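You operate a simulated robot arm through the tools that you are given. There is no shell and no other tool. Be economical: measure what you need, move in short steps, check, and stop when the job is done.

Carry out the task below with a simulated robot arm. There is one attempt and no reset: what you move stays moved.

TASK
Press the brass bushing flush into the blue pulley.
Fine: use the green press; slide back out, pulley back in its place.

It is judged by the outcome, as a careful person would: the job done as asked, and still so three seconds after it is handed in. It fails if anything else is knocked over, pushed out of place, dropped, spilled or broken.

THE ROBOT
A 6-joint arm with a two-finger parallel gripper, fixed in place. Base frame: the origin is at the foot of the arm, x ahead of it, y to its left, z up; the work surface is at about z = 0. Lengths are in mm, angles in degrees, forces in N, time in s.
With the tool pointing down near the work surface it reaches from about 140 to 580 mm from the base axis. Its first joint turns from -66.0 to 66.0 degrees. Payload 2.1 kg.
Tool frame: the origin (TCP) lies between the finger pads and is the grasp point; the fingertips stand 30 mm ahead of it; z points along the fingers, y is the line along which they close. The gripper opens to 94 mm. The fingers are 28 mm wide and 10 mm thick; the gripper's body (50 by 96 mm) begins 55 mm behind the TCP.
Orientation is that of the tool frame in the base frame, as a unit quaternion [w, x, y, z]. With the fingers straight down and closing along the base's y, the tool's x points along the base's -x, its y along +y and its z along -z.

THE INTERFACE
- The arm moves only by the tool servo_tool. Its argument "rows" is text: rows parted by semicolons, each of 7 numbers parted by spaces: the shift along the tool's x, y, z in mm, then the turn, a rotation vector about the tool's x, y, z in rad, then the gripper command, from -1 (fully open) to 1 (shut), values between in proportion. In form: x y z wx wy wz gripper; .... A call has 1 to 20 rows; each row is the pose to reach, as a shift and turn from the pose commanded when the call began, along the tool's axes at that moment. A row lasts 0.2 s, in which the tool goes at most 50 mm and 8.6 degrees; a call with a longer step from one row to the next is refused whole, and so is a gripper value outside its range. A pose out of reach is approached as far as the arm can. The call stops where the force on the tool passes 70 N (or 10 N more than at its start, if that is more) or the arm is blocked; 0.2 s more then pass. The fingers move at their own pace (about 72 mm/s each) and stop on an object; they squeeze with about 30 N. The grip force told is the motor's: it shows also when the fingers shut on nothing. Time passes only in rows, and 0.2 s behind the last, so rows that repeat a pose let the fingers close. It gives the time, the measured TCP pose, the force on the tool (base axes), the opening and the grip force at its end, in the units of the frame above (readings bear some noise).
- Cameras (640 x 400 px; columns grow to the right, rows downward): "scene" is fixed at [51.5, -377.7, 490.5]; the picture's right is [0.87, -0.50, 0.00], its down [-0.23, -0.41, -0.88] and it looks along [0.44, 0.77, -0.47] (base axes); focal length 309 px, centre (320, 200). "wrist" rides on the gripper at [-37, 0, -58] in the tool frame; the picture's right is [0.00, -1.00, 0.00], its down [0.97, 0.00, -0.24] and it looks along [0.24, 0.00, 0.97] (tool axes); focal length 218 px, centre (320, 200).
- snapshot(camera): a new picture of that camera. No time passes.
- probe_pixels(camera, pixels): for up to 12 pixels [column, row] of the newest picture of that camera ("zoom" is the newest enlarged one), the place [x, y, z] in the base frame of the surface seen there, good to about 2 mm, but the place of the scene camera against the robot may be out by one fixed shift of up to 25 mm in any direction. No time passes.
- inspect(camera, box): a new picture of the part [left, top, right, bottom] of that camera's present view, enlarged. No time passes.
- hand_in(): hands the job in; it is judged then, once.

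Work in short steps. Measure before you move; look again where a grasp or a placing could have gone wrong, and mend it. You have 80 turns and 34 pictures in all, the two below and enlarged ones among them. Open the gripper and draw the arm clear of the work before you hand the job in, unless the task says otherwise; then end with one line.

The tools are called by a JSON object that holds its "op" and its "data". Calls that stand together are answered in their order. servo_tool: Moves the arm, as the interface text tells. Its arguments: {"type":"object","properties":{"rows":{"type":"string"}},"required":["rows"]} The other tools are called the same way: snapshot (camera) takes a picture; probe_pixels (camera, pixels) gives the place of the surface under pixels of a picture; inspect (camera, box) takes an enlarged picture of a part of a camera's view; hand_in () hands the job in.

At the start:

```text
clock: 0.0
tool_pos: [248.7, 112.2, 354.7]
tool_rot: [0.0, 0.0, 1.0, 0.0]
wrist_force: [-0.2, 0.5, -0.1]
finger_gap: 94.1
finger_force: 0.0
```

scene: 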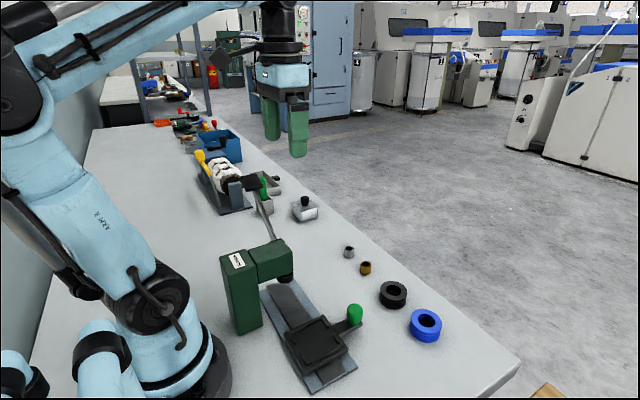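
wrist: 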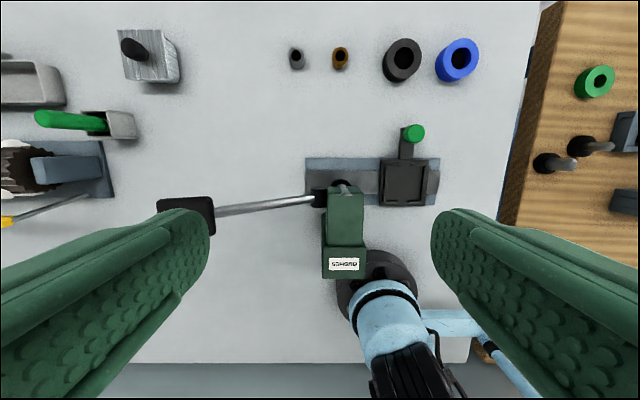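

The pictures show the green press with a slide (nest plate, green knob), a lever with a black grip, a brass bushing near wrist (340,58) and a blue pulley near (457,60). I'll enlarge and probe.

{"op": "inspect", "data": {"camera": "scene", "box": [200, 160, 480, 400]}}

{"op": "inspect", "data": {"camera": "wrist", "box": [140, 20, 500, 290]}}

{"op": "probe_pixels", "data": {"camera": "wrist", "pixels": [[340, 50], [335, 64], [457, 44], [475, 60], [440, 62], [403, 183], [414, 133], [385, 163], [425, 200], [315, 172], [185, 215], [265, 207]]}}

{"op": "probe_pixels", "data": {"camera": "scene", "pixels": [[366, 263], [427, 314], [426, 325], [318, 340], [355, 313], [286, 278], [236, 265], [252, 184], [270, 225], [305, 310], [330, 380], [270, 290]]}}

```text
1.67 times, centred on (340, 280) of scene
```

zoom: 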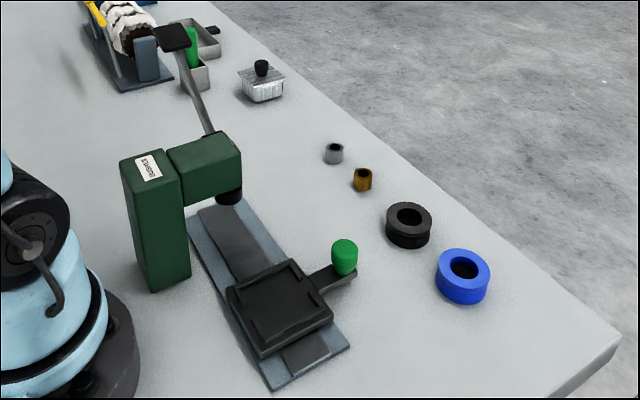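

```text
1.48 times, centred on (320, 155) of wrist
```

zoom: 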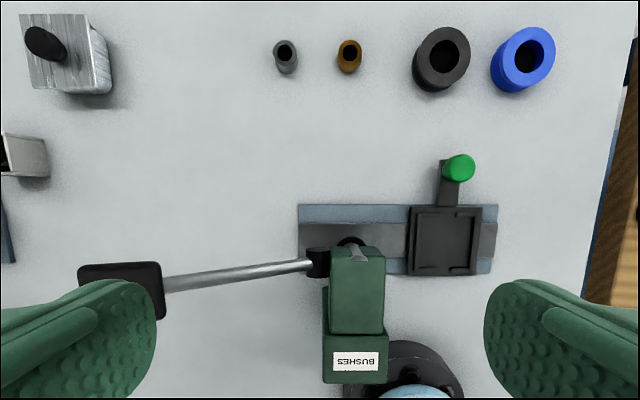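

```text
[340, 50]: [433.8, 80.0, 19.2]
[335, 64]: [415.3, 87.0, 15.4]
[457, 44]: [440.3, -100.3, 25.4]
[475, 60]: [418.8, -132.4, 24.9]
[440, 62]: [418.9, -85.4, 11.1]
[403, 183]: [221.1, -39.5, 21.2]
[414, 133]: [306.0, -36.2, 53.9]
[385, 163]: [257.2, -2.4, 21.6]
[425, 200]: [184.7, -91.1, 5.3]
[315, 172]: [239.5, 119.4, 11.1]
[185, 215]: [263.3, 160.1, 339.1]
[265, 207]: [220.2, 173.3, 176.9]
```

```text
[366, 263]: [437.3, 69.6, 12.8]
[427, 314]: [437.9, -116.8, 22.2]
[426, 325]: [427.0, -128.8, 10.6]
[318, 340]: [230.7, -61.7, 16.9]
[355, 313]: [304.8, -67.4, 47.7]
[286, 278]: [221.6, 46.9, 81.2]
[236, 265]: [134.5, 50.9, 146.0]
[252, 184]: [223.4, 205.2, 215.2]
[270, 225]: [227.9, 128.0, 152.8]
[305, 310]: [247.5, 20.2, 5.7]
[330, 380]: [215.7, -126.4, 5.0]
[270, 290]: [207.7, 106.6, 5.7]
```

The wrist view places the bushing near (425,83) and the pulley near (430,-108). I'll move above that part of the table, at about (430,0,250), for a closer look.

{"op": "servo_tool", "data": {"rows": "-30 -18 17 0 0 0 -1; -60 -37 33 0 0 0 -1; -90 -55 50 0 0 0 -1; -120 -73 67 0 0 0 -1; -150 -92 83 0 0 0 -1; -180 -112 100 0 0 0 -1; -180 -112 100 0 0 0 -1"}}

{"op": "snapshot", "data": {"camera": "wrist"}}

```text
clock: 1.6
tool_pos: [430.2, 0.2, 256.3]
tool_rot: [0.0, 0.0, 1.0, 0.001]
wrist_force: [1.0, -0.5, -0.4]
finger_gap: 94.0
finger_force: 0.1
```

```text
29 pictures are left
```

wrist: 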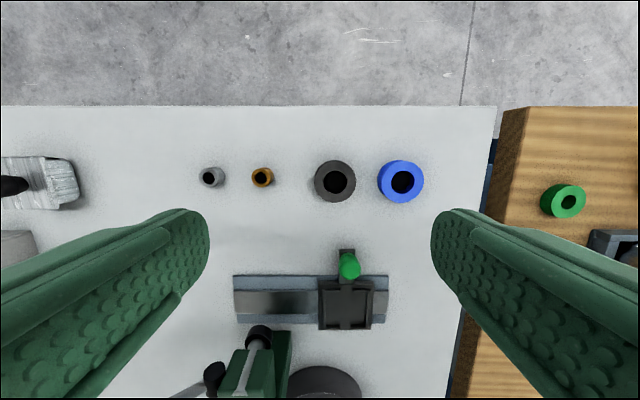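

The bushing is at (262,177), the pulley at (401,181), the nest at (346,304) and the knob at (349,266). I'll enlarge and probe these.

{"op": "inspect", "data": {"camera": "wrist", "box": [220, 140, 440, 340]}}

{"op": "probe_pixels", "data": {"camera": "wrist", "pixels": [[401, 164], [401, 197], [385, 181], [419, 181], [401, 181], [262, 170], [256, 177], [262, 177], [320, 283], [372, 283], [320, 325], [372, 325]]}}

{"op": "probe_pixels", "data": {"camera": "wrist", "pixels": [[327, 290], [365, 290], [327, 320], [365, 320], [346, 305], [349, 266], [347, 250], [260, 300], [380, 300], [258, 335], [214, 375], [300, 160]]}}

```text
2.00 times, centred on (330, 240) of wrist
```

zoom: 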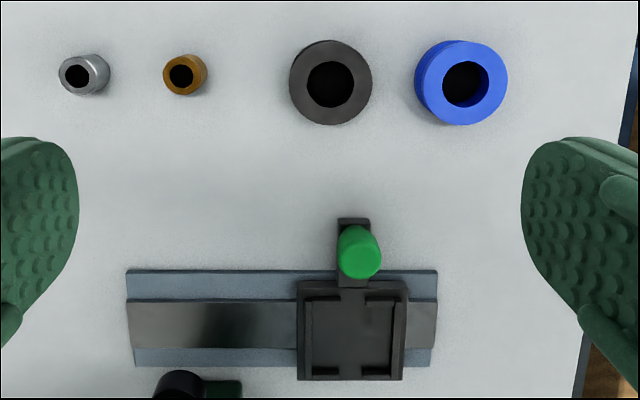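

```text
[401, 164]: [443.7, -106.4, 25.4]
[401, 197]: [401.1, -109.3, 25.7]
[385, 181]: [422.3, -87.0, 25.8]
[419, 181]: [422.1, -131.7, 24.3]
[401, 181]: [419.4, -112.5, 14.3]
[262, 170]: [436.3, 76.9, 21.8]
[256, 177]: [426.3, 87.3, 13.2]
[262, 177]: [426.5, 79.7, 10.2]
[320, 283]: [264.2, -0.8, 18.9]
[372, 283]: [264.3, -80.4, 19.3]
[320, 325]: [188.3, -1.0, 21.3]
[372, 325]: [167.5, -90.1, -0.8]
```

```text
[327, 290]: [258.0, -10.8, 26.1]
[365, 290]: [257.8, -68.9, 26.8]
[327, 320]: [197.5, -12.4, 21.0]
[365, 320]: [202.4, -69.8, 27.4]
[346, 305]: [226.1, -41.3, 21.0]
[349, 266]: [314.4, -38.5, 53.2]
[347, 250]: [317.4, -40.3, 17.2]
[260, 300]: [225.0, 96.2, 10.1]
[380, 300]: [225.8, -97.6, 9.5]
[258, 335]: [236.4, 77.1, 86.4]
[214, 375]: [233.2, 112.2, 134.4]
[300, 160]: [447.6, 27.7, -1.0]
```

The pulley works out at about (422,-111), OD about 55 and top z 25.5; the nest floor is z≈21 and its jaws reach z≈27. I'll go above the pulley with the gripper partly open and check the alignment.

{"op": "servo_tool", "data": {"rows": "2 -28 34 0 0 0 -0.6; 4 -56 68 0 0 0 -0.6; 6 -84 102 0 0 0 -0.6; 8.2 -111 136 0 0 0 -0.6; 8.2 -111 150 0 0 0 -0.6; 8.2 -111 150 0 0 0 -0.6"}}

{"op": "snapshot", "data": {"camera": "wrist"}}

```text
clock: 3.0
tool_pos: [421.9, -111.4, 103.2]
tool_rot: [0.0, 0.0, 1.0, 0.001]
wrist_force: [0.2, 0.2, -0.6]
finger_gap: 75.2
finger_force: 0.1
```

```text
27 pictures are left
```

wrist: 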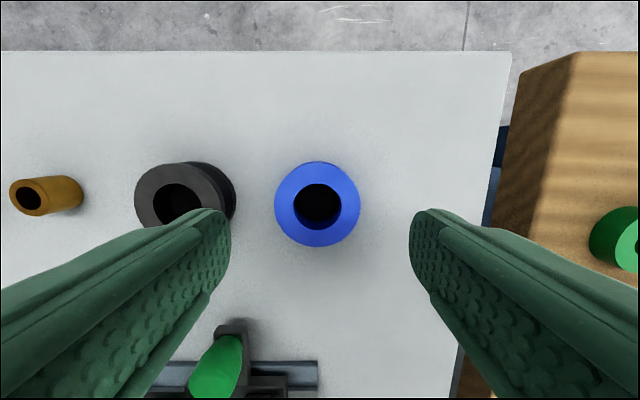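

Pulley centre pixel (317,204) gives about (422.7,-109.5). I'll correct, lower to TCP z=39 and close.

{"op": "servo_tool", "data": {"rows": "-0.8 1.9 25 0 0 0 -0.6; -0.8 1.9 50 0 0 0 -0.6; -0.8 1.9 64.2 0 0 0 -0.6; -0.8 1.9 64.2 0 0 0 -0.6; -0.8 1.9 64.2 0 0 0 0.2; -0.8 1.9 64.2 0 0 0 0.2; -0.8 1.9 64.2 0 0 0 0.2"}}

```text
clock: 4.6
tool_pos: [420.9, -107.8, 40.0]
tool_rot: [0.0, -0.001, 1.0, 0.0]
wrist_force: [-0.1, -0.4, -0.4]
finger_gap: 55.5
finger_force: 30.0
```

The pulley is gripped at 55.5 mm. I'll lift and move to a place behind the nest, so the wrist camera sees the nest past the pulley.

{"op": "servo_tool", "data": {"rows": "0 0 -30 0 0 0 0.2; 0 0 -75 0 0 0 0.2; 0 0 -120 0 0 0 0.2; 0 0 -165 0 0 0 0.2; 40 8 -180 0 0 0 0.2; 85 19 -180 0 0 0 0.2; 130 30 -180 0 0 0 0.2; 175 41 -180 0 0 0 0.2; 215 50 -180 0 0 0 0.2; 236 53 -180 0 0 0 0.2; 236 53 -180 0 0 0 0.2"}}

{"op": "snapshot", "data": {"camera": "wrist"}}

{"op": "snapshot", "data": {"camera": "scene"}}

```text
clock: 7.0
tool_pos: [184.6, -56.8, 221.3]
tool_rot: [0.0, 0.0, 1.0, 0.001]
wrist_force: [0.7, 0.1, -2.5]
finger_gap: 55.8
finger_force: 29.9
```

```text
26 pictures are left
```

wrist: 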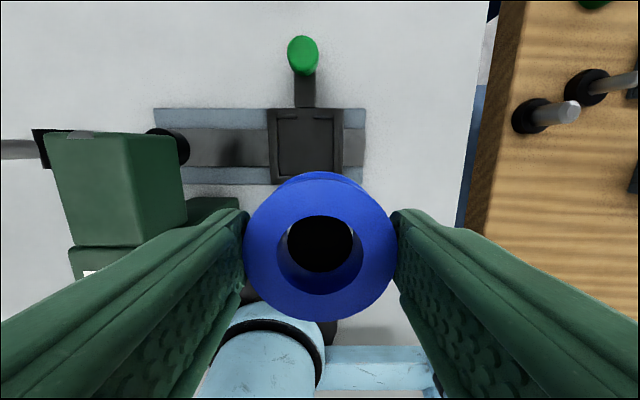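

```text
25 pictures are left
```

scene: 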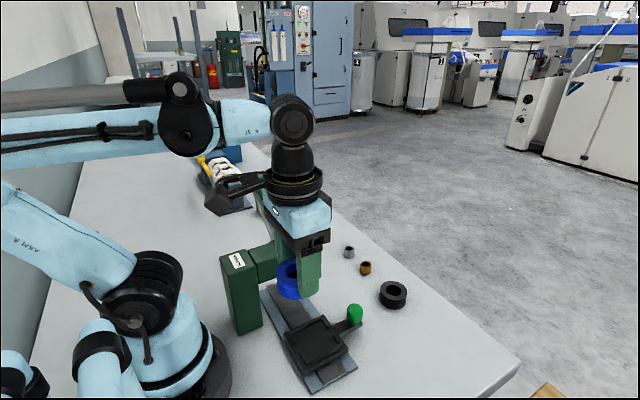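

The nest is visible at wrist (306,145). I'll enlarge it and probe the jaw edges.

{"op": "inspect", "data": {"camera": "wrist", "box": [226, 60, 386, 190]}}

{"op": "probe_pixels", "data": {"camera": "wrist", "pixels": [[273, 145], [338, 145], [305, 113], [305, 145], [270, 111], [341, 111], [150, 150], [120, 190], [170, 140], [95, 160], [20, 150], [50, 150]]}}

```text
3.08 times, centred on (306, 125) of wrist
```

zoom: 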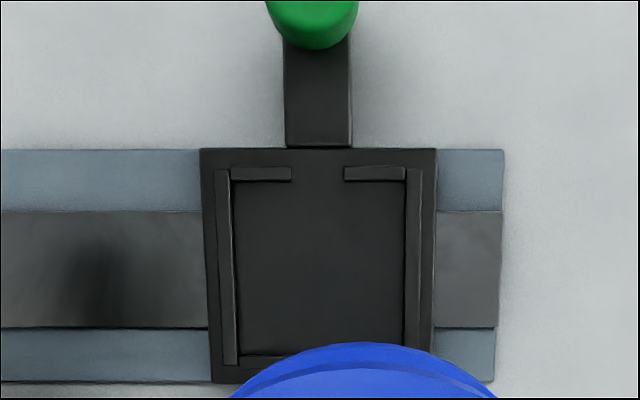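

```text
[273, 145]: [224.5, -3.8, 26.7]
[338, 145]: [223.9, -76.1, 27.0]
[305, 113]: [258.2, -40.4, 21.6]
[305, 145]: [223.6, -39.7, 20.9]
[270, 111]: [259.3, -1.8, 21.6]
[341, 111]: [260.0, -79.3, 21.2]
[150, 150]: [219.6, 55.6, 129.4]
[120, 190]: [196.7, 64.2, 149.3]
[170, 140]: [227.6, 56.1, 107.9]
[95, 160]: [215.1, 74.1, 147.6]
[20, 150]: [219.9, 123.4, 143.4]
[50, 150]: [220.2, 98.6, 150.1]
```

The nest's inner space is about 63×62 mm, centred at (219,-40), and the pulley centre sits about 2 mm ahead of the TCP. I'll lower it in with TCP at (217,-40), stopping just above seating.

{"op": "servo_tool", "data": {"rows": "-32.4 16.8 0 0 0 0 0.2; -32.4 16.8 40 0 0 0 0.2; -32.4 16.8 80 0 0 0 0.2; -32.4 16.8 120 0 0 0 0.2; -32.4 16.8 145 0 0 0 0.2; -32.4 16.8 145 0 0 0 0.2"}}

{"op": "snapshot", "data": {"camera": "wrist"}}

{"op": "inspect", "data": {"camera": "scene", "box": [210, 220, 390, 400]}}

```text
clock: 8.4
tool_pos: [217.2, -39.2, 75.1]
tool_rot: [0.0, 0.0, 1.0, 0.0]
wrist_force: [0.2, -0.1, -2.3]
finger_gap: 55.5
finger_force: 30.2
```

```text
23 pictures are left
```

wrist: 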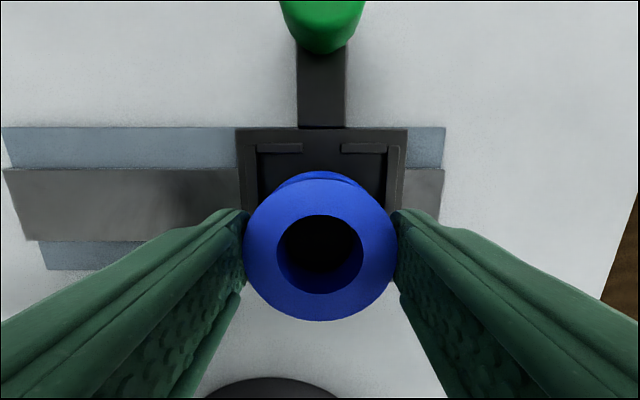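

```text
2.22 times, centred on (300, 310) of scene
```

zoom: 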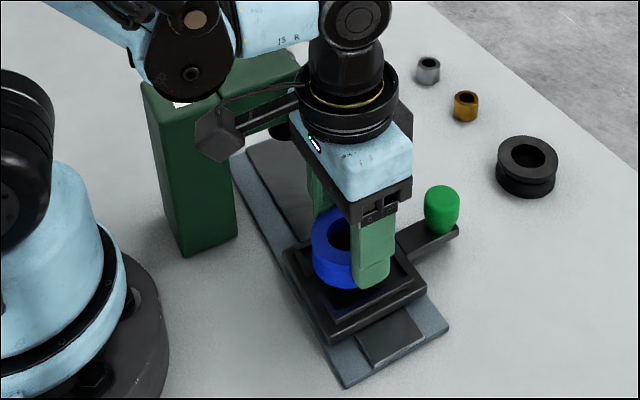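

The nest's column centre (321-322) matches the pulley's (320), about 1 mm off. I'll correct, lower to z≈61.5 and release.

{"op": "servo_tool", "data": {"rows": "0 -0.8 6 0 0 0 0.2; 0 -0.8 11 0 0 0 0.2; 0 -0.8 13 0 0 0 0.2; 0 -0.8 13.5 0 0 0 0.2; 0 -0.8 13.5 0 0 0 -0.4; 0 -0.8 13.5 0 0 0 -0.4; 0 -0.8 0 0 0 0 -0.4; 0 -0.8 -40 0 0 0 -0.4; 0 -0.8 -85 0 0 0 -0.4; 20 -0.8 -130 0 0 0 -0.4; 20 -0.8 -130 0 0 0 -0.4"}}

{"op": "snapshot", "data": {"camera": "wrist"}}

```text
clock: 10.8
tool_pos: [197.2, -39.6, 205.6]
tool_rot: [0.001, 0.0, 1.0, 0.0]
wrist_force: [0.2, -1.1, -0.2]
finger_gap: 65.8
finger_force: 0.0
```

```text
21 pictures are left
```

wrist: 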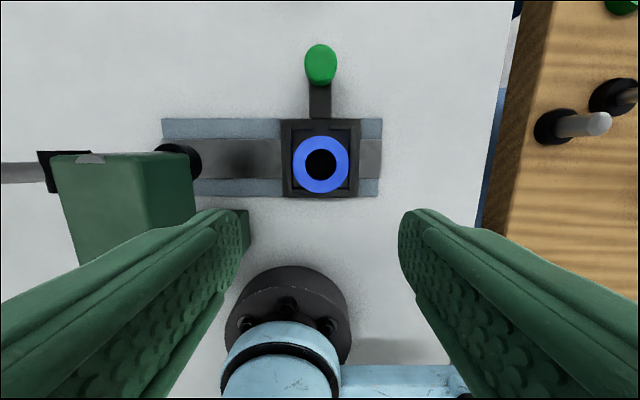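

The pulley sits in the nest. I'll measure its centre, seat height and bore, and check the ram and lever end as well.

{"op": "inspect", "data": {"camera": "wrist", "box": [260, 100, 380, 210]}}

{"op": "probe_pixels", "data": {"camera": "wrist", "pixels": [[299, 164], [342, 164], [320, 142], [320, 186], [320, 164], [320, 60], [320, 110]]}}

```text
3.64 times, centred on (320, 155) of wrist
```

zoom: 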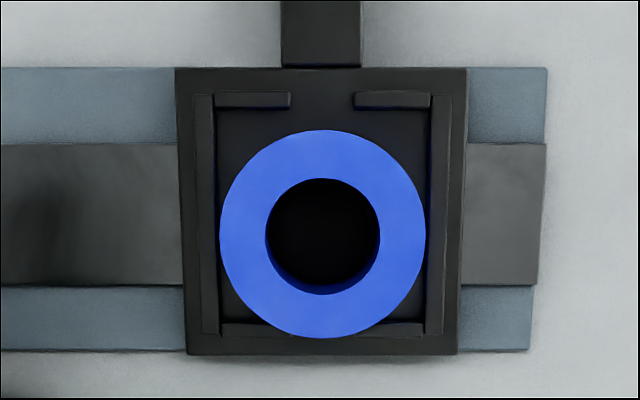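

```text
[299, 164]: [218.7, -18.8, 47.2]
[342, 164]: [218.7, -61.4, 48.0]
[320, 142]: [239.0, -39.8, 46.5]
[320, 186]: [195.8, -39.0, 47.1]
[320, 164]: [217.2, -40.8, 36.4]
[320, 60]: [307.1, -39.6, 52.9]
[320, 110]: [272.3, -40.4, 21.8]
```

The pulley is seated (top z 47, floor 21), centred at about (217,-40.4). Next I'll go above the brass bushing near (426,79) and look.

{"op": "servo_tool", "data": {"rows": "-38 20 0 0 0 0 -0.3; -76 40 0 0 0 0 -0.3; -114 60 0 0 0 0 -0.3; -152 80 0 0 0 0 -0.3; -190 100 0 0 0 0 -0.3; -228.8 118.6 20 0 0 0 -0.3; -228.8 118.6 65 0 0 0 -0.3; -228.8 118.6 95 0 0 0 -0.3; -228.8 118.6 95 0 0 0 -0.3"}}

{"op": "snapshot", "data": {"camera": "wrist"}}

```text
clock: 12.8
tool_pos: [426.6, 77.9, 110.2]
tool_rot: [0.001, -0.001, 1.0, 0.0]
wrist_force: [-0.2, 0.8, -0.1]
finger_gap: 61.1
finger_force: 0.0
```

```text
19 pictures are left
```

wrist: 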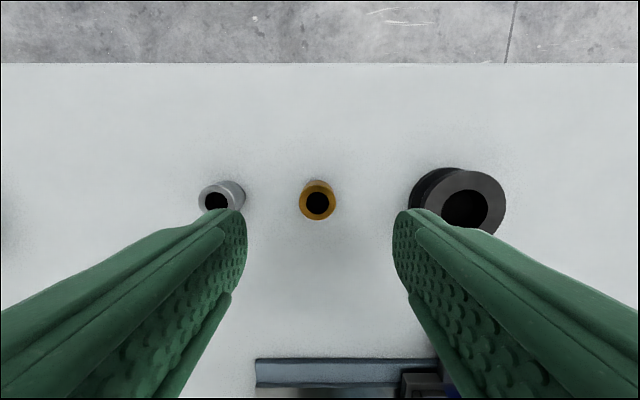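

{"op": "inspect", "data": {"camera": "wrist", "box": [280, 165, 360, 235]}}

{"op": "probe_pixels", "data": {"camera": "wrist", "pixels": [[303, 204], [332, 204], [317, 219], [317, 191], [317, 204], [317, 185]]}}

```text
5.71 times, centred on (320, 200) of wrist
```

zoom: 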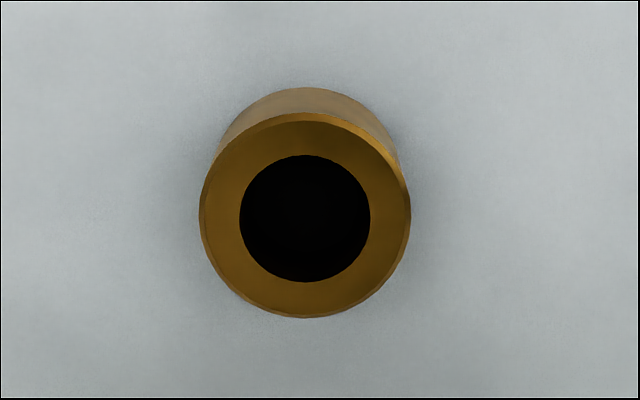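

```text
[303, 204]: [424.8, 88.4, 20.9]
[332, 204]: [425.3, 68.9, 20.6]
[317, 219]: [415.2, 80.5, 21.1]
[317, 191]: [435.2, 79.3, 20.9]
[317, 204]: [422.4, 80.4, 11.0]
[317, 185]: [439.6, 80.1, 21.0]
```

The bushing is about 25.8 mm in diameter and 21 mm tall, at about (425.4,79.9). I'll grip only its upper part, with tips at z≈12.5, so it can enter the bore.

{"op": "servo_tool", "data": {"rows": "1.1 1.6 30 0 0 0 -0.3; 1.1 1.6 60 0 0 0 -0.3; 1.1 1.6 67.8 0 0 0 -0.3; 1.1 1.6 67.8 0 0 0 -0.3; 1.1 1.6 67.8 0 0 0 0.6; 1.1 1.6 67.8 0 0 0 0.6; 1.1 1.6 67.8 0 0 0 0.6; 1.1 1.6 67.8 0 0 0 0.6"}}

```text
clock: 14.6
tool_pos: [425.9, 80.4, 42.5]
tool_rot: [-0.001, 0.0, 1.0, 0.0]
wrist_force: [0.1, 0.9, 0.4]
finger_gap: 24.6
finger_force: 30.3
```

Gripped at 24.6 mm. I'll lift, go above the pulley bore and stop about 18 mm short to check alignment.

{"op": "servo_tool", "data": {"rows": "0 0 -40 0 0 0 0.6; 0 0 -85 0 0 0 0.6; 0 0 -130 0 0 0 0.6; 35 -20 -150 0 0 0 0.6; 70 -40 -150 0 0 0 0.6; 105 -61 -150 0 0 0 0.6; 140 -81 -150 0 0 0 0.6; 175 -101 -150 0 0 0 0.6; 208.4 -120.7 -150 0 0 0 0.6; 208.4 -120.7 -105 0 0 0 0.6; 208.4 -120.7 -65 0 0 0 0.6; 208.4 -120.7 -65 0 0 0 0.6; 208.4 -120.7 -65 0 0 0 0.6"}}

{"op": "snapshot", "data": {"camera": "wrist"}}

{"op": "inspect", "data": {"camera": "scene", "box": [230, 220, 390, 380]}}

```text
clock: 17.4
tool_pos: [217.4, -41.4, 107.9]
tool_rot: [0.0, 0.0, 1.0, 0.0]
wrist_force: [0.8, -0.4, -0.7]
finger_gap: 24.5
finger_force: 29.8
```

```text
17 pictures are left
```

wrist: 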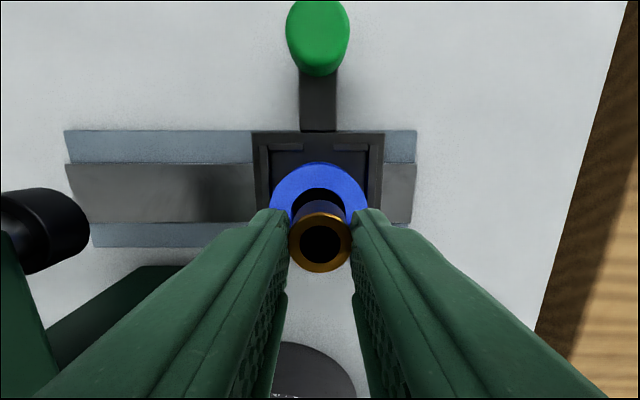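

```text
2.50 times, centred on (310, 300) of scene
```

zoom: 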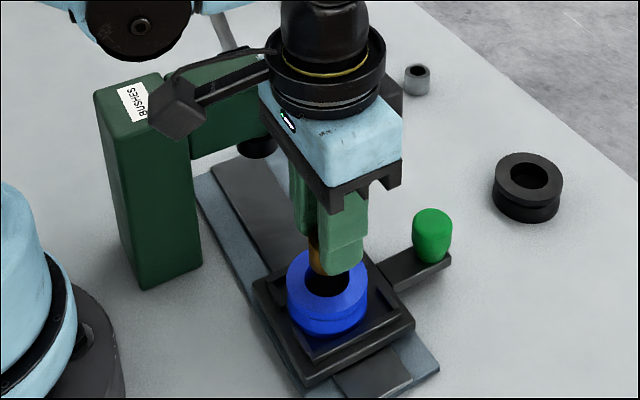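

The bushing (320,242) and pulley bore line up within about 0.5 mm. I'll lower it into the bore in small steps.

{"op": "servo_tool", "data": {"rows": "0 0.4 8 0 0 0 0.6; 0 0.4 14 0 0 0 0.6; 0 0.4 17 0 0 0 0.6; 0 0.4 19 0 0 0 0.6; 0 0.4 21 0 0 0 0.6; 0 0.4 22 0 0 0 0.6; 0 0.4 22 0 0 0 0.6"}}

```text
clock: 19.0
tool_pos: [217.2, -40.6, 84.8]
tool_rot: [0.001, 0.0, 1.0, 0.0]
wrist_force: [-0.3, -0.2, -1.3]
finger_gap: 24.6
finger_force: 29.6
```

There's no contact with the bottom about 4 mm inside the bore. I'll continue to TCP z≈79.5.

{"op": "servo_tool", "data": {"rows": "0 0 2 0 0 0 0.6; 0 0 3.5 0 0 0 0.6; 0 0 5 0 0 0 0.6; 0 0 6 0 0 0 0.6; 0 0 6 0 0 0 0.6"}}

```text
clock: 20.2
tool_pos: [217.5, -39.5, 80.4]
tool_rot: [0.0, 0.0, 1.0, 0.0]
wrist_force: [1.2, 0.4, 0.0]
finger_gap: 24.6
finger_force: 29.8
```

Still no firm contact, and the bottom is about 10 mm deep. I'll go 1 mm lower, release, and draw up to look.

{"op": "servo_tool", "data": {"rows": "0 0 1 0 0 0 0.6; 0 0 1 0 0 0 0.6; 0 0 1 0 0 0 0.3; 0 0 1 0 0 0 0.1; 0 0 1 0 0 0 0.1; 0 0 -20 0 0 0 0.1; 0 0 -60 0 0 0 0.1; 15 0 -100 0 0 0 0.1; 25 0 -125 0 0 0 0.1; 25 0 -125 0 0 0 0.1"}}

{"op": "inspect", "data": {"camera": "wrist", "box": [240, 100, 400, 220]}}

{"op": "inspect", "data": {"camera": "scene", "box": [230, 220, 390, 380]}}

```text
clock: 22.4
tool_pos: [191.8, -40.1, 205.4]
tool_rot: [0.0, 0.0, 1.0, 0.0]
wrist_force: [-0.7, 0.2, -0.3]
finger_gap: 42.2
finger_force: 0.0
```

```text
3.33 times, centred on (320, 160) of wrist
```

zoom: 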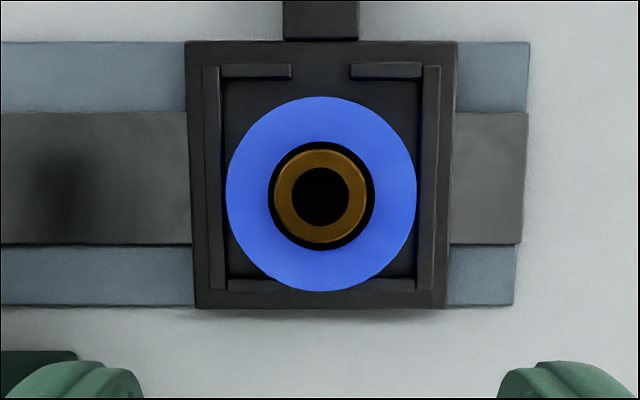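

```text
2.50 times, centred on (310, 300) of scene
```

zoom: 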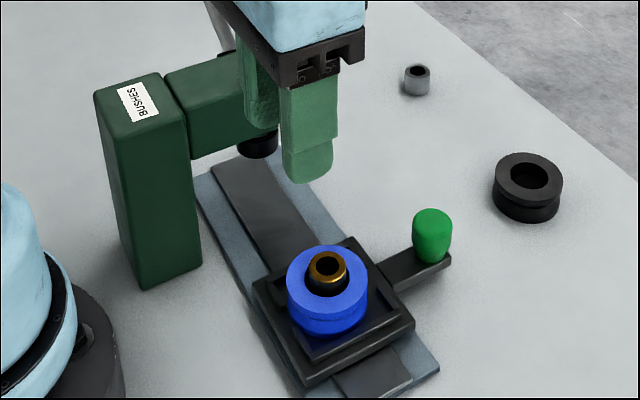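

The bushing stands centred, about 10 mm proud. Now I'll measure the ram and the lever with a wrist picture from over the knob side.

{"op": "servo_tool", "data": {"rows": "-40 15 0 0 0 0 -0.2; -80 30 0 0 0 0 -0.2; -120 45 0 0 0 0 -0.2; -145 60 -10 0 0 0 -0.2; -145 60 -10 0 0 0 -0.2"}}

{"op": "snapshot", "data": {"camera": "wrist"}}

```text
clock: 23.6
tool_pos: [337.6, 20.7, 216.2]
tool_rot: [0.0, -0.001, 1.0, 0.001]
wrist_force: [-0.1, -0.2, -0.3]
finger_gap: 56.3
finger_force: 0.0
```

```text
13 pictures are left
```

wrist: 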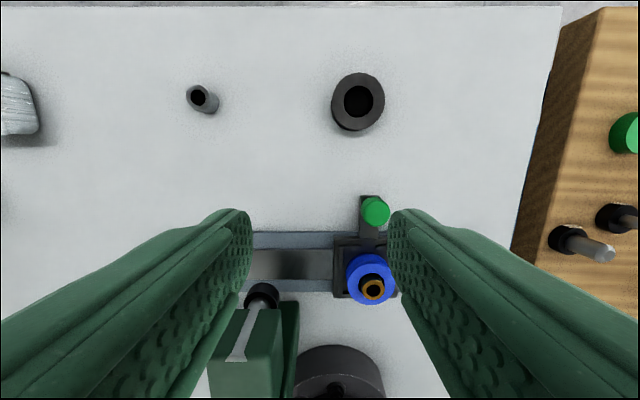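

I'll probe the ram (262,295), the head, the rail ends, the knob and the bushing.

{"op": "probe_pixels", "data": {"camera": "wrist", "pixels": [[262, 288], [250, 297], [275, 297], [262, 302], [256, 240], [375, 212], [375, 203], [386, 212], [372, 288], [364, 290], [244, 355], [290, 335]]}}

{"op": "probe_pixels", "data": {"camera": "scene", "pixels": [[355, 313], [320, 330]]}}

```text
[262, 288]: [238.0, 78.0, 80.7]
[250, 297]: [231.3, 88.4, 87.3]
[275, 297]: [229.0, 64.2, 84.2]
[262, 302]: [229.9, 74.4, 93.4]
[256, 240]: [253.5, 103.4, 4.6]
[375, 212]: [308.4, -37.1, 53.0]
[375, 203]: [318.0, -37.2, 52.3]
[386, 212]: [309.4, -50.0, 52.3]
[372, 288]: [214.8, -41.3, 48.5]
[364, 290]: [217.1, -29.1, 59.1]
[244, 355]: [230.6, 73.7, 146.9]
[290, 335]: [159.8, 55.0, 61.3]
```

```text
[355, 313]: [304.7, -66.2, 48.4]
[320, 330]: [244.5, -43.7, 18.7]
```

The ram is at y≈76 and x≈223, so the slide must travel about 116 mm. The knob is at (307,-39), top z 53. I'll move over it, descend to TCP z≈59 and grip.

{"op": "servo_tool", "data": {"rows": "15 -30 0 0 0 0 -0.2; 30 -59.6 20 0 0 0 -0.2; 30 -59.6 65 0 0 0 -0.2; 30 -59.6 110 0 0 0 -0.2; 30 -59.6 145 0 0 0 -0.2; 30 -59.6 157 0 0 0 -0.2; 30 -59.6 157 0 0 0 -0.2; 30 -59.6 157 0 0 0 0.7; 30 -59.6 157 0 0 0 0.7; 30 -59.6 157 0 0 0 0.7; 30 -59.6 157 0 0 0 0.7"}}

```text
clock: 26.0
tool_pos: [306.5, -39.3, 59.1]
tool_rot: [0.0, 0.0, 1.0, 0.0]
wrist_force: [2.2, -1.6, -21.4]
finger_gap: 29.4
finger_force: 45.0
```

The grip shows 45 N and a −21 N vertical pull, which is odd, so I'll look.

{"op": "inspect", "data": {"camera": "wrist", "box": [200, 80, 440, 320]}}

{"op": "servo_tool", "data": {"rows": "0 0 0 0 0 0 0.5"}}

```text
1.67 times, centred on (320, 200) of wrist
```

zoom: 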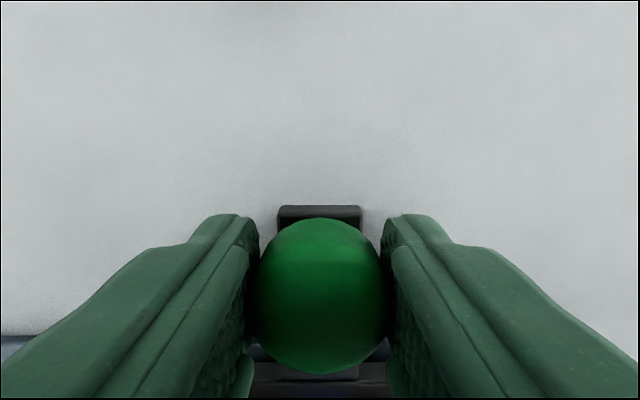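

```text
clock: 26.4
tool_pos: [307.4, -39.9, 58.6]
tool_rot: [0.0, -0.001, 1.0, 0.0]
wrist_force: [0.2, -2.1, -26.7]
finger_gap: 29.6
finger_force: 45.0
```

The knob is held squarely. I'll slide +y gently by 40 mm first.

{"op": "servo_tool", "data": {"rows": "0 5 0 0 0 0 0.5; 0 12 0 0 0 0 0.5; 0 20 0 0 0 0 0.5; 0 30 0 0 0 0 0.5; 0 40 0 0 0 0 0.5; 0 40 0 0 0 0 0.5"}}

```text
clock: 27.6
tool_pos: [307.2, 0.1, 59.3]
tool_rot: [-0.001, 0.001, 1.0, 0.0]
wrist_force: [-3.1, 0.8, 13.5]
finger_gap: 29.4
finger_force: 44.8
stopped in row 6: the force on the tool passed its limit (the readings are from after the stop); the commanded pose is now the measured one
```

It moved 40 mm with a force spike at the stop. I'll continue more slowly.

{"op": "servo_tool", "data": {"rows": "0 6 0 0 0 0 0.5; 0 12 0 0 0 0 0.5; 0 18 0 0 0 0 0.5; 0 24 0 0 0 0 0.5; 0 30 0 0 0 0 0.5; 0 36 0 0 0 0 0.5; 0 42 0 0 0 0 0.5; 0 48 0 0 0 0 0.5; 0 54 0 0 0 0 0.5; 0 60 0 0 0 0 0.5; 0 64 0 0 0 0 0.5"}}

{"op": "snapshot", "data": {"camera": "scene"}}

```text
clock: 30.0
tool_pos: [307.7, 63.4, 59.6]
tool_rot: [-0.002, 0.002, 1.0, -0.001]
wrist_force: [-4.9, -0.3, 63.2]
finger_gap: 29.4
finger_force: 44.9
```

```text
11 pictures are left
```

scene: 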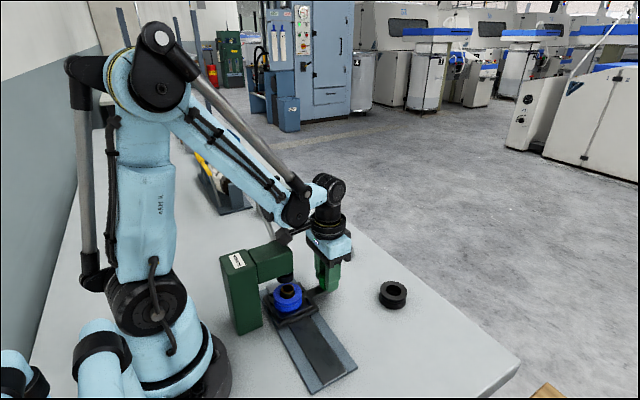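

The knob has carried the slide nearly under the ram, but vertical stress has built up to 63 N. I'll ease the grip so a finger only pushes the knob.

{"op": "servo_tool", "data": {"rows": "0 0 0 0 0 0 0.25; 0 0 0 0 0 0 0.25"}}

```text
clock: 30.6
tool_pos: [307.0, 63.3, 57.8]
tool_rot: [0.0, -0.001, 1.0, 0.0]
wrist_force: [0.6, 1.2, -0.9]
finger_gap: 35.9
finger_force: 0.4
```

The stress is gone. I'll push on in small steps toward the stop.

{"op": "servo_tool", "data": {"rows": "0 4 0 0 0 0 0.25; 0 7 0 0 0 0 0.25; 0 10 0 0 0 0 0.25; 0 12 0 0 0 0 0.25; 0 14 0 0 0 0 0.25; 0 16 0 0 0 0 0.25; 0 16 0 0 0 0 0.25"}}

```text
clock: 32.2
tool_pos: [307.5, 79.8, 59.2]
tool_rot: [-0.001, 0.0, 1.0, 0.0]
wrist_force: [-0.3, -0.5, 0.5]
finger_gap: 35.3
finger_force: 0.1
```

No resistance yet. I'll push 2 mm at a time and check for the stop.

{"op": "servo_tool", "data": {"rows": "0 1 0 0 0 0 0.25; 0 2 0 0 0 0 0.25; 0 2 0 0 0 0 0.25"}}

{"op": "inspect", "data": {"camera": "scene", "box": [220, 220, 360, 340]}}

```text
clock: 33.0
tool_pos: [308.6, 81.1, 57.7]
tool_rot: [-0.001, 0.0, 1.0, 0.0]
wrist_force: [-0.9, -0.6, -0.9]
finger_gap: 35.4
finger_force: 0.0
```

```text
3.33 times, centred on (290, 280) of scene
```

zoom: 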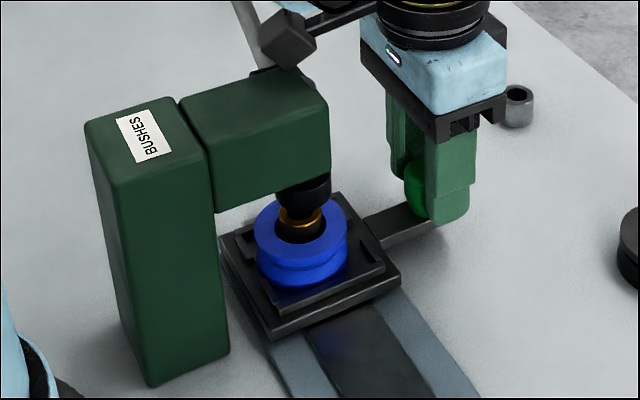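

I'll probe the ram and pulley in this zoom to check their relative alignment, since the fixed scene shift cancels out.

{"op": "probe_pixels", "data": {"camera": "zoom", "pixels": [[280, 190], [304, 200], [328, 190], [304, 205], [262, 225], [340, 225], [300, 250], [292, 226], [310, 226], [425, 195], [300, 218]]}}

```text
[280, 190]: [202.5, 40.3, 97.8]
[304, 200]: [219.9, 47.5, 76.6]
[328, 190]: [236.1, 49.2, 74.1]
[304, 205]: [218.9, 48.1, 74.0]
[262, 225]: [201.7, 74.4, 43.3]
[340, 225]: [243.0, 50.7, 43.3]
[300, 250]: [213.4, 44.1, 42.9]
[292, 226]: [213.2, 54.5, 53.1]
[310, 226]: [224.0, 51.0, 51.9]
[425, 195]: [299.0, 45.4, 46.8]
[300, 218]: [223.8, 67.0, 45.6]
```

The ram's estimated y is about 78-80 and the nest is about 77 now. I'll keep creeping until I feel the stop or reach about 3-4 mm more.

{"op": "servo_tool", "data": {"rows": "0 0.7 0 0 0 0 0.25; 0 1.4 0 0 0 0 0.25; 0 2 0 0 0 0 0.25; 0 2.5 0 0 0 0 0.25; 0 2.5 0 0 0 0 0.25"}}

```text
clock: 34.2
tool_pos: [306.8, 83.1, 58.7]
tool_rot: [-0.001, 0.0, 1.0, 0.0]
wrist_force: [-1.4, -2.6, -0.5]
finger_gap: 37.2
finger_force: 1.4
```

The finger gap widened to 37.2 and a y-force appeared, so the stop is probably reached. I'll push 1.5 mm more to confirm.

{"op": "servo_tool", "data": {"rows": "0 0.8 0 0 0 0 0.25; 0 1.5 0 0 0 0 0.25; 0 1.5 0 0 0 0 0.25"}}

```text
clock: 35.0
tool_pos: [305.9, 84.3, 58.6]
tool_rot: [-0.001, 0.0, 1.0, -0.001]
wrist_force: [1.7, -7.8, 1.4]
finger_gap: 39.2
finger_force: 3.6
```

The stop is confirmed (y-force −7.8 N, the finger yielding). I'll back off, release, rise and look at the lever from above.

{"op": "servo_tool", "data": {"rows": "0 -2.5 0 0 0 0 0.25; 0 -2.5 0 0 0 0 -0.2; 0 -2.5 0 0 0 0 -0.2; 0 -2.5 -45 0 0 0 -0.2; 0 -2.5 -90 0 0 0 -0.2; 0 -2.5 -135 0 0 0 -0.2; 0 -2.5 -180 0 0 0 -0.5; 0 -2.5 -225 0 0 0 -0.7; 0 -2.5 -265 0 0 0 -0.8; 25 30 -270 0 0 0 -0.8; 50 60 -270 0 0 0 -0.8; 75 90 -270 0 0 0 -0.8; 100 123 -270 0 0 0 -0.8; 100 123 -270 0 0 0 -0.8"}}

{"op": "snapshot", "data": {"camera": "wrist"}}

```text
clock: 38.0
tool_pos: [205.7, 208.1, 329.9]
tool_rot: [-0.002, 0.0, 1.0, 0.0]
wrist_force: [-0.2, 0.3, 0.5]
finger_gap: 84.3
finger_force: 0.1
```

```text
9 pictures are left
```

wrist: 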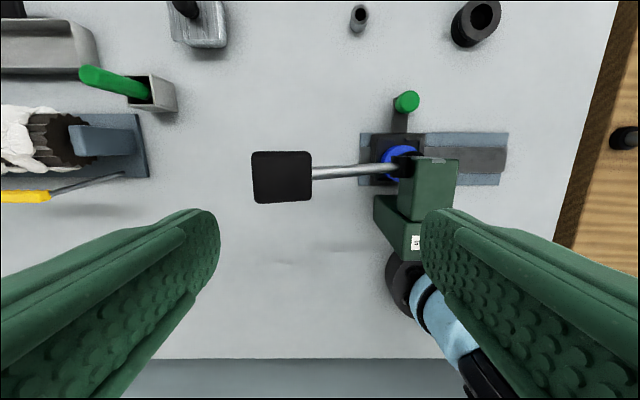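

I'll probe the lever's paddle and rod.

{"op": "probe_pixels", "data": {"camera": "wrist", "pixels": [[255, 177], [282, 177], [308, 177], [282, 155], [282, 198], [325, 172], [360, 170], [390, 168], [410, 165], [407, 100]]}}

{"op": "inspect", "data": {"camera": "scene", "box": [200, 150, 360, 330]}}

```text
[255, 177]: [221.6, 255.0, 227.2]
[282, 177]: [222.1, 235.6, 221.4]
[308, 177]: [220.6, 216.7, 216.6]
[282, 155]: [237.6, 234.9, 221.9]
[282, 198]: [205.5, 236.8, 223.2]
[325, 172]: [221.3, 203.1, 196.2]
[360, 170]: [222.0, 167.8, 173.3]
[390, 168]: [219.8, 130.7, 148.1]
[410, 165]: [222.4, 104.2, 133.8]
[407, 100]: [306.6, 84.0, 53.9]
```

```text
2.22 times, centred on (280, 240) of scene
```

zoom: 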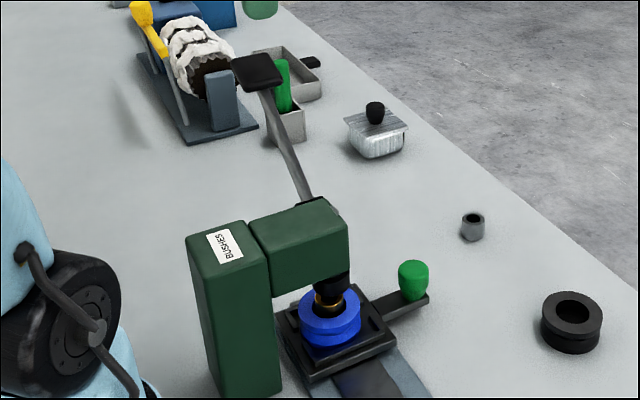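

The paddle centre is (221,236,222), about 40 mm square, and the lever pivots near (y 102, z 131). I'll close the fingers and bring the tips just over the paddle.

{"op": "servo_tool", "data": {"rows": "-15.3 27 0 0 0 0 1; -15.3 27 20 0 0 0 1; -15.3 27 40 0 0 0 1; -15.3 27 60 0 0 0 1; -15.3 27 70 0 0 0 1; -15.3 27 75 0 0 0 1; -15.3 27 76 0 0 0 1"}}

```text
clock: 39.6
tool_pos: [221.2, 235.8, 254.2]
tool_rot: [-0.001, 0.0, 1.0, 0.0]
wrist_force: [0.4, 0.3, 0.1]
finger_gap: 0.0
finger_force: 30.5
```

The tips are about 2 mm above the paddle. I'll follow the lever's arc down by 24°, tilting the tool along.

{"op": "servo_tool", "data": {"rows": "0 8.1 11.7 0.07 0 0 1; 0 15.6 21.9 0.14 0 0 1; 0 22.2 32.6 0.209 0 0 1; 0 28.2 43.7 0.279 0 0 1; 0 33.4 55.2 0.349 0 0 1; 0 37.6 67 0.419 0 0 1; 0 37.6 67 0.419 0 0 1"}}

{"op": "inspect", "data": {"camera": "scene", "box": [180, 130, 380, 330]}}

```text
clock: 41.2
tool_pos: [221.8, 272.7, 187.0]
tool_rot: [-0.001, -0.001, 0.978, -0.207]
wrist_force: [2.6, 11.6, 8.1]
finger_gap: 0.0
finger_force: 30.2
```

```text
2.00 times, centred on (280, 230) of scene
```

zoom: 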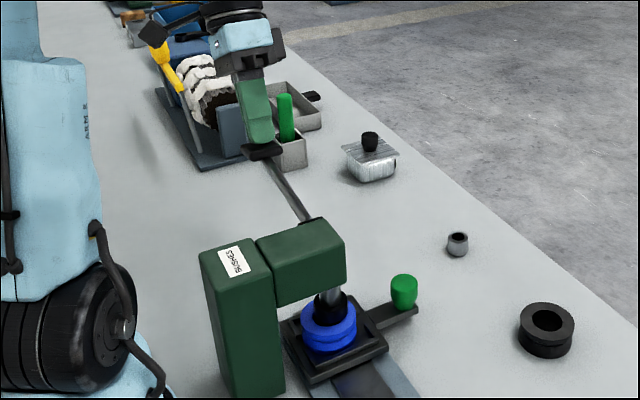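

The ram is on the bushing with light contact force. I'll continue the arc another 12° at a slow pace, using the same rigid-rotation table.

{"op": "servo_tool", "data": {"rows": "0 4.1 4.8 0.035 0 0 1; 0 8.1 9.7 0.07 0 0 1; 0 11.9 14.7 0.105 0 0 1; 0 15.6 19.9 0.14 0 0 1; 0 19 25.2 0.175 0 0 1; 0 22.2 30.6 0.209 0 0 1; 0 22.2 30.6 0.209 0 0 1"}}

```text
clock: 42.0
tool_pos: [221.7, 276.7, 176.1]
tool_rot: [0.0, -0.001, 0.967, -0.255]
wrist_force: [0.1, 9.5, 31.9]
finger_gap: 0.0
finger_force: 29.8
stopped in row 3: the force on the tool passed its limit (the readings are from after the stop); the commanded pose is now the measured one
```

It stopped on the force limit at about 29.5°, with the ram working. I'll push again in finer, slower steps to see whether it advances.

{"op": "servo_tool", "data": {"rows": "0 1 1.2 0.009 0 0 1; 0 2 2.4 0.017 0 0 1; 0 3 3.6 0.026 0 0 1; 0 4.1 4.8 0.035 0 0 1; 0 5.1 6 0.044 0 0 1; 0 6.1 7.2 0.052 0 0 1; 0 7.1 8.4 0.061 0 0 1; 0 8.1 9.7 0.07 0 0 1"}}

{"op": "inspect", "data": {"camera": "scene", "box": [270, 250, 350, 330]}}

```text
clock: 43.1
tool_pos: [221.6, 277.6, 175.7]
tool_rot: [0.0, -0.003, 0.966, -0.26]
wrist_force: [0.5, 9.1, 31.4]
finger_gap: 0.3
finger_force: 30.2
stopped in row 5: the force on the tool passed its limit (the readings are from after the stop); the commanded pose is now the measured one
out of reach, approached as far as the arm can: row 3, 4, 5
```

```text
5.00 times, centred on (310, 290) of scene
```

zoom: 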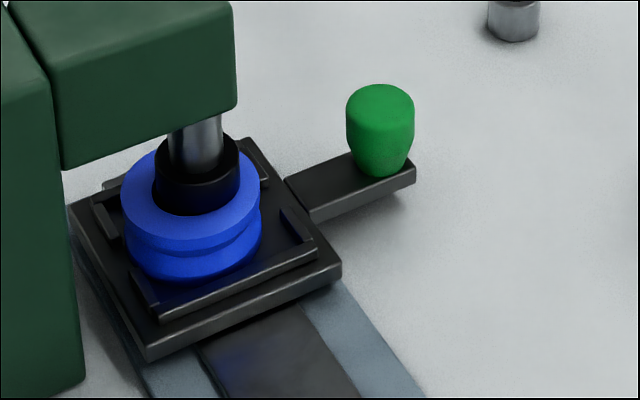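

The ram's foot appears to sit on the pulley's top face. I'll probe the heights to confirm it's flush.

{"op": "probe_pixels", "data": {"camera": "zoom", "pixels": [[196, 212], [196, 205], [196, 220], [175, 207], [215, 207], [196, 235], [196, 190], [140, 200]]}}

```text
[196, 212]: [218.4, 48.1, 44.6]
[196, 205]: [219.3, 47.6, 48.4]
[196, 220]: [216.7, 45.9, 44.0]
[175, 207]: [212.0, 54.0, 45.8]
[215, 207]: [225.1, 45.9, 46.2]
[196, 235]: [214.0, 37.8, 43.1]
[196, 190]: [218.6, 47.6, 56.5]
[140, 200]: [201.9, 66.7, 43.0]
```

The foot bottom (44.5) equals the pulley top (≈43.5-44), so the bushing is pressed flush. I'll ease back along the arc and see if the lever returns.

{"op": "servo_tool", "data": {"rows": "0 -8.8 -9 -0.07 0 0 1; 0 -18.2 -17.4 -0.14 0 0 1; 0 -28.2 -25.1 -0.21 0 0 1; 0 -38.6 -32.2 -0.279 0 0 1; 0 -49.5 -38.4 -0.349 0 0 1; 0 -60.8 -44 -0.419 0 0 1; 0 -71.5 -51 -0.48 0 0 1; 0 -78.5 -54 -0.53 0 0 1; 0 -78.5 -54 -0.53 0 0 1"}}

{"op": "snapshot", "data": {"camera": "scene"}}

```text
clock: 45.1
tool_pos: [223.0, 236.8, 260.8]
tool_rot: [-0.001, -0.001, 1.0, 0.003]
wrist_force: [-1.0, 0.2, -0.3]
finger_gap: 0.0
finger_force: 30.0
```

```text
5 pictures are left
```

scene: 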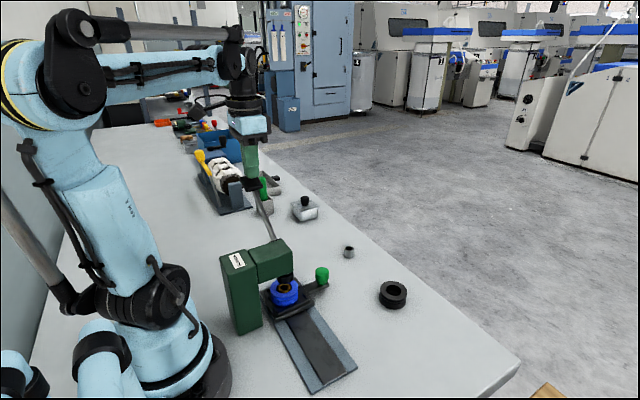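

The lever sprang back and the ram is up. Now I'll return to the knob (307,79.5), with the fingers loosely around it.

{"op": "servo_tool", "data": {"rows": "-20 0 -40 0 0 0 0; -50 -30 -40 0 0 0 -0.2; -84 -60 -40 0 0 0 -0.2; -84 -105 -40 0 0 0 -0.2; -84 -157.3 -20 0 0 0 -0.2"}}

```text
refused: row 5 steps farther than a row can; nothing moved
```

{"op": "servo_tool", "data": {"rows": "-20 0 -40 0 0 0 0; -50 -30 -40 0 0 0 -0.2; -84 -60 -40 0 0 0 -0.2; -84 -105 -40 0 0 0 -0.2; -84 -145 -25 0 0 0 -0.2; -84 -157.3 10 0 0 0 -0.2; -84 -157.3 55 0 0 0 -0.2; -84 -157.3 100 0 0 0 -0.2; -84 -157.3 130 0 0 0 -0.2; -84 -157.3 130 0 0 0 -0.2"}}

{"op": "snapshot", "data": {"camera": "wrist"}}

```text
clock: 47.3
tool_pos: [306.8, 80.6, 127.7]
tool_rot: [-0.001, -0.002, 1.0, 0.003]
wrist_force: [-0.1, 0.4, 0.1]
finger_gap: 56.5
finger_force: 0.1
```

```text
4 pictures are left
```

wrist: 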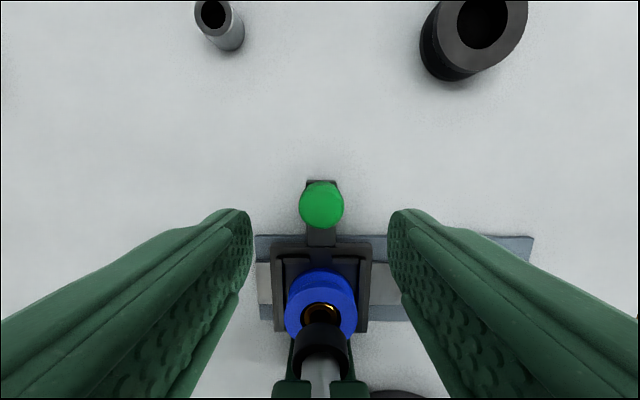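

The knob is centred between the fingers. I'll descend, narrow to about 36 mm, and draw the slide back in −y.

{"op": "servo_tool", "data": {"rows": "0 0 30 0 0 0 -0.2; 0 0 60 0 0 0 -0.2; 0 0 69.5 0 0 0 -0.2; 0 0 69.5 0 0 0 0.25; 0 0 69.5 0 0 0 0.25; 0 -4 69.5 0 0 0 0.25; 0 -10 69.5 0 0 0 0.25; 0 -18 69.5 0 0 0 0.25; 0 -26 69.5 0 0 0 0.25; 0 -34 69.5 0 0 0 0.25; 0 -42 69.5 0 0 0 0.25; 0 -50 69.5 0 0 0 0.25; 0 -58 69.5 0 0 0 0.25; 0 -66 69.5 0 0 0 0.25; 0 -74 69.5 0 0 0 0.25; 0 -82 69.5 0 0 0 0.25; 0 -90 69.5 0 0 0 0.25; 0 -98 69.5 0 0 0 0.25; 0 -104 69.5 0 0 0 0.25; 0 -108 69.5 0 0 0 0.25"}}

```text
clock: 51.5
tool_pos: [307.6, -27.6, 57.4]
tool_rot: [-0.001, -0.002, 1.0, 0.003]
wrist_force: [0.6, 1.7, -0.1]
finger_gap: 35.7
finger_force: 0.6
```

Moving freely. I'll bring it the last ~15 mm slowly until the outer stop.

{"op": "servo_tool", "data": {"rows": "0 -4 0 0 0 0 0.25; 0 -8 0 0 0 0 0.25; 0 -11 0 0 0 0 0.25; 0 -13 0 0 0 0 0.25; 0 -14.5 0 0 0 0 0.25; 0 -15.5 0 0 0 0 0.25; 0 -16 0 0 0 0 0.25; 0 -16 0 0 0 0 0.25"}}

```text
clock: 53.3
tool_pos: [307.2, -43.5, 58.4]
tool_rot: [0.0, -0.001, 1.0, 0.004]
wrist_force: [1.1, 2.1, -1.1]
finger_gap: 36.9
finger_force: 1.1
```

The outer stop is felt (gap opening, +2 N). I'll release, rise and view the pulley from above.

{"op": "servo_tool", "data": {"rows": "0 2.5 0 0 0 0 0.25; 0 2.5 0 0 0 0 -0.2; 0 2.5 0 0 0 0 -0.2; 0 2.5 -45 0 0 0 -0.2; 0 2.5 -90 0 0 0 -0.2; 0 2.5 -135 0 0 0 -0.4; 30 2.5 -147 0 0 0 -0.6; 75 2.5 -147 0 0 0 -0.6; 115 2.5 -147 0 0 0 -0.6; 115 2.5 -147 0 0 0 -0.6"}}

{"op": "inspect", "data": {"camera": "wrist", "box": [240, 100, 400, 220]}}

{"op": "probe_pixels", "data": {"camera": "zoom", "pixels": [[245, 190], [400, 190], [320, 115], [320, 270], [280, 190], [362, 190], [320, 150], [320, 235], [320, 190]]}}

```text
clock: 55.5
tool_pos: [193.2, -42.4, 206.7]
tool_rot: [-0.001, -0.002, 1.0, 0.003]
wrist_force: [0.9, 0.1, -0.3]
finger_gap: 75.0
finger_force: 0.0
```

```text
3.33 times, centred on (320, 160) of wrist
```

zoom: 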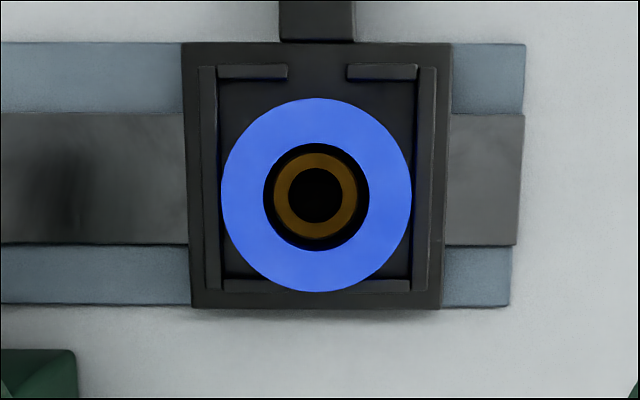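

```text
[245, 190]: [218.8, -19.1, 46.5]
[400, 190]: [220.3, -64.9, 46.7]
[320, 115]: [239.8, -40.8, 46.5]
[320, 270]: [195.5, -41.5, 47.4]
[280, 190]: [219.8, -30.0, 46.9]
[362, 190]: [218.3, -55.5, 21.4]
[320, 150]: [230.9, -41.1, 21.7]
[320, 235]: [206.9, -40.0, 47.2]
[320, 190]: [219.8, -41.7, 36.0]
```

The bushing rim (z≈47) is level with the pulley face (≈47). I'll grasp the pulley again at TCP z≈61.5 (pulley centre ≈(218,-41)).

{"op": "servo_tool", "data": {"rows": "-24.1 1.2 10 0 0 0 -0.6; -24.1 1.2 55 0 0 0 -0.6; -24.1 1.2 100 0 0 0 -0.6; -24.1 1.2 130 0 0 0 -0.6; -24.1 1.2 145 0 0 0 -0.6; -24.1 1.2 145 0 0 0 -0.6; -24.1 1.2 145 0 0 0 0.2; -24.1 1.2 145 0 0 0 0.2; -24.1 1.2 145 0 0 0 0.2; -24.1 1.2 145 0 0 0 0.2"}}

```text
clock: 57.7
tool_pos: [216.5, -40.3, 61.7]
tool_rot: [-0.001, -0.002, 1.0, 0.002]
wrist_force: [0.2, -1.0, -1.4]
finger_gap: 55.5
finger_force: 30.4
```

Gripped at 55.5 mm. I'll lift and carry it back over its original place (≈(422.5,-109.5)).

{"op": "servo_tool", "data": {"rows": "0 0 -20 0 0 0 0.2; 0 0 -60 0 0 0 0.2; 0 0 -100 0 0 0 0.2; 0 0 -135 0 0 0 0.2; -34 -11.5 -135 0 0 0 0.2; -68 -23 -135 0 0 0 0.2; -102 -34.5 -135 0 0 0 0.2; -136 -46 -135 0 0 0 0.2; -170 -57.5 -135 0 0 0 0.2; -204.3 -69 -135 0 0 0 0.2; -204.3 -69 -95 0 0 0 0.2; -204.3 -69 -55 0 0 0 0.2; -204.3 -69 -15 0 0 0 0.2; -204.3 -69 5 0 0 0 0.2; -204.3 -69 5 0 0 0 0.2"}}

```text
clock: 60.9
tool_pos: [421.8, -109.0, 54.3]
tool_rot: [-0.001, -0.002, 1.0, 0.003]
wrist_force: [-0.2, 0.1, -3.2]
finger_gap: 55.7
finger_force: 29.8
```

I'm over its place at z≈55. I'll lower gently to the table.

{"op": "servo_tool", "data": {"rows": "0 0 6 0 0 0 0.2; 0 0 10 0 0 0 0.2; 0 0 12 0 0 0 0.2; 0 0 13.5 0 0 0 0.2; 0 0 13.5 0 0 0 0.2"}}

```text
clock: 62.1
tool_pos: [421.5, -108.9, 41.8]
tool_rot: [-0.001, -0.002, 1.0, 0.002]
wrist_force: [0.6, -0.9, -3.2]
finger_gap: 55.1
finger_force: 29.8
```

The weight still hangs on the tool (−3.2 N). I'll go lower by half-millimetres.

{"op": "servo_tool", "data": {"rows": "0 0 0.5 0 0 0 0.2; 0 0 1 0 0 0 0.2; 0 0 1.4 0 0 0 0.2; 0 0 1.4 0 0 0 0.2"}}

```text
clock: 63.1
tool_pos: [421.3, -108.8, 38.9]
tool_rot: [-0.001, -0.002, 1.0, 0.003]
wrist_force: [-0.5, 0.0, -3.1]
finger_gap: 55.7
finger_force: 30.2
```

{"op": "servo_tool", "data": {"rows": "0 0 0.4 0 0 0 0.2; 0 0 0.8 0 0 0 0.2; 0 0 0.8 0 0 0 0.2"}}

```text
clock: 63.9
tool_pos: [421.7, -107.7, 38.7]
tool_rot: [-0.001, -0.002, 1.0, 0.003]
wrist_force: [0.0, 0.2, -3.4]
finger_gap: 55.3
finger_force: 29.8
```

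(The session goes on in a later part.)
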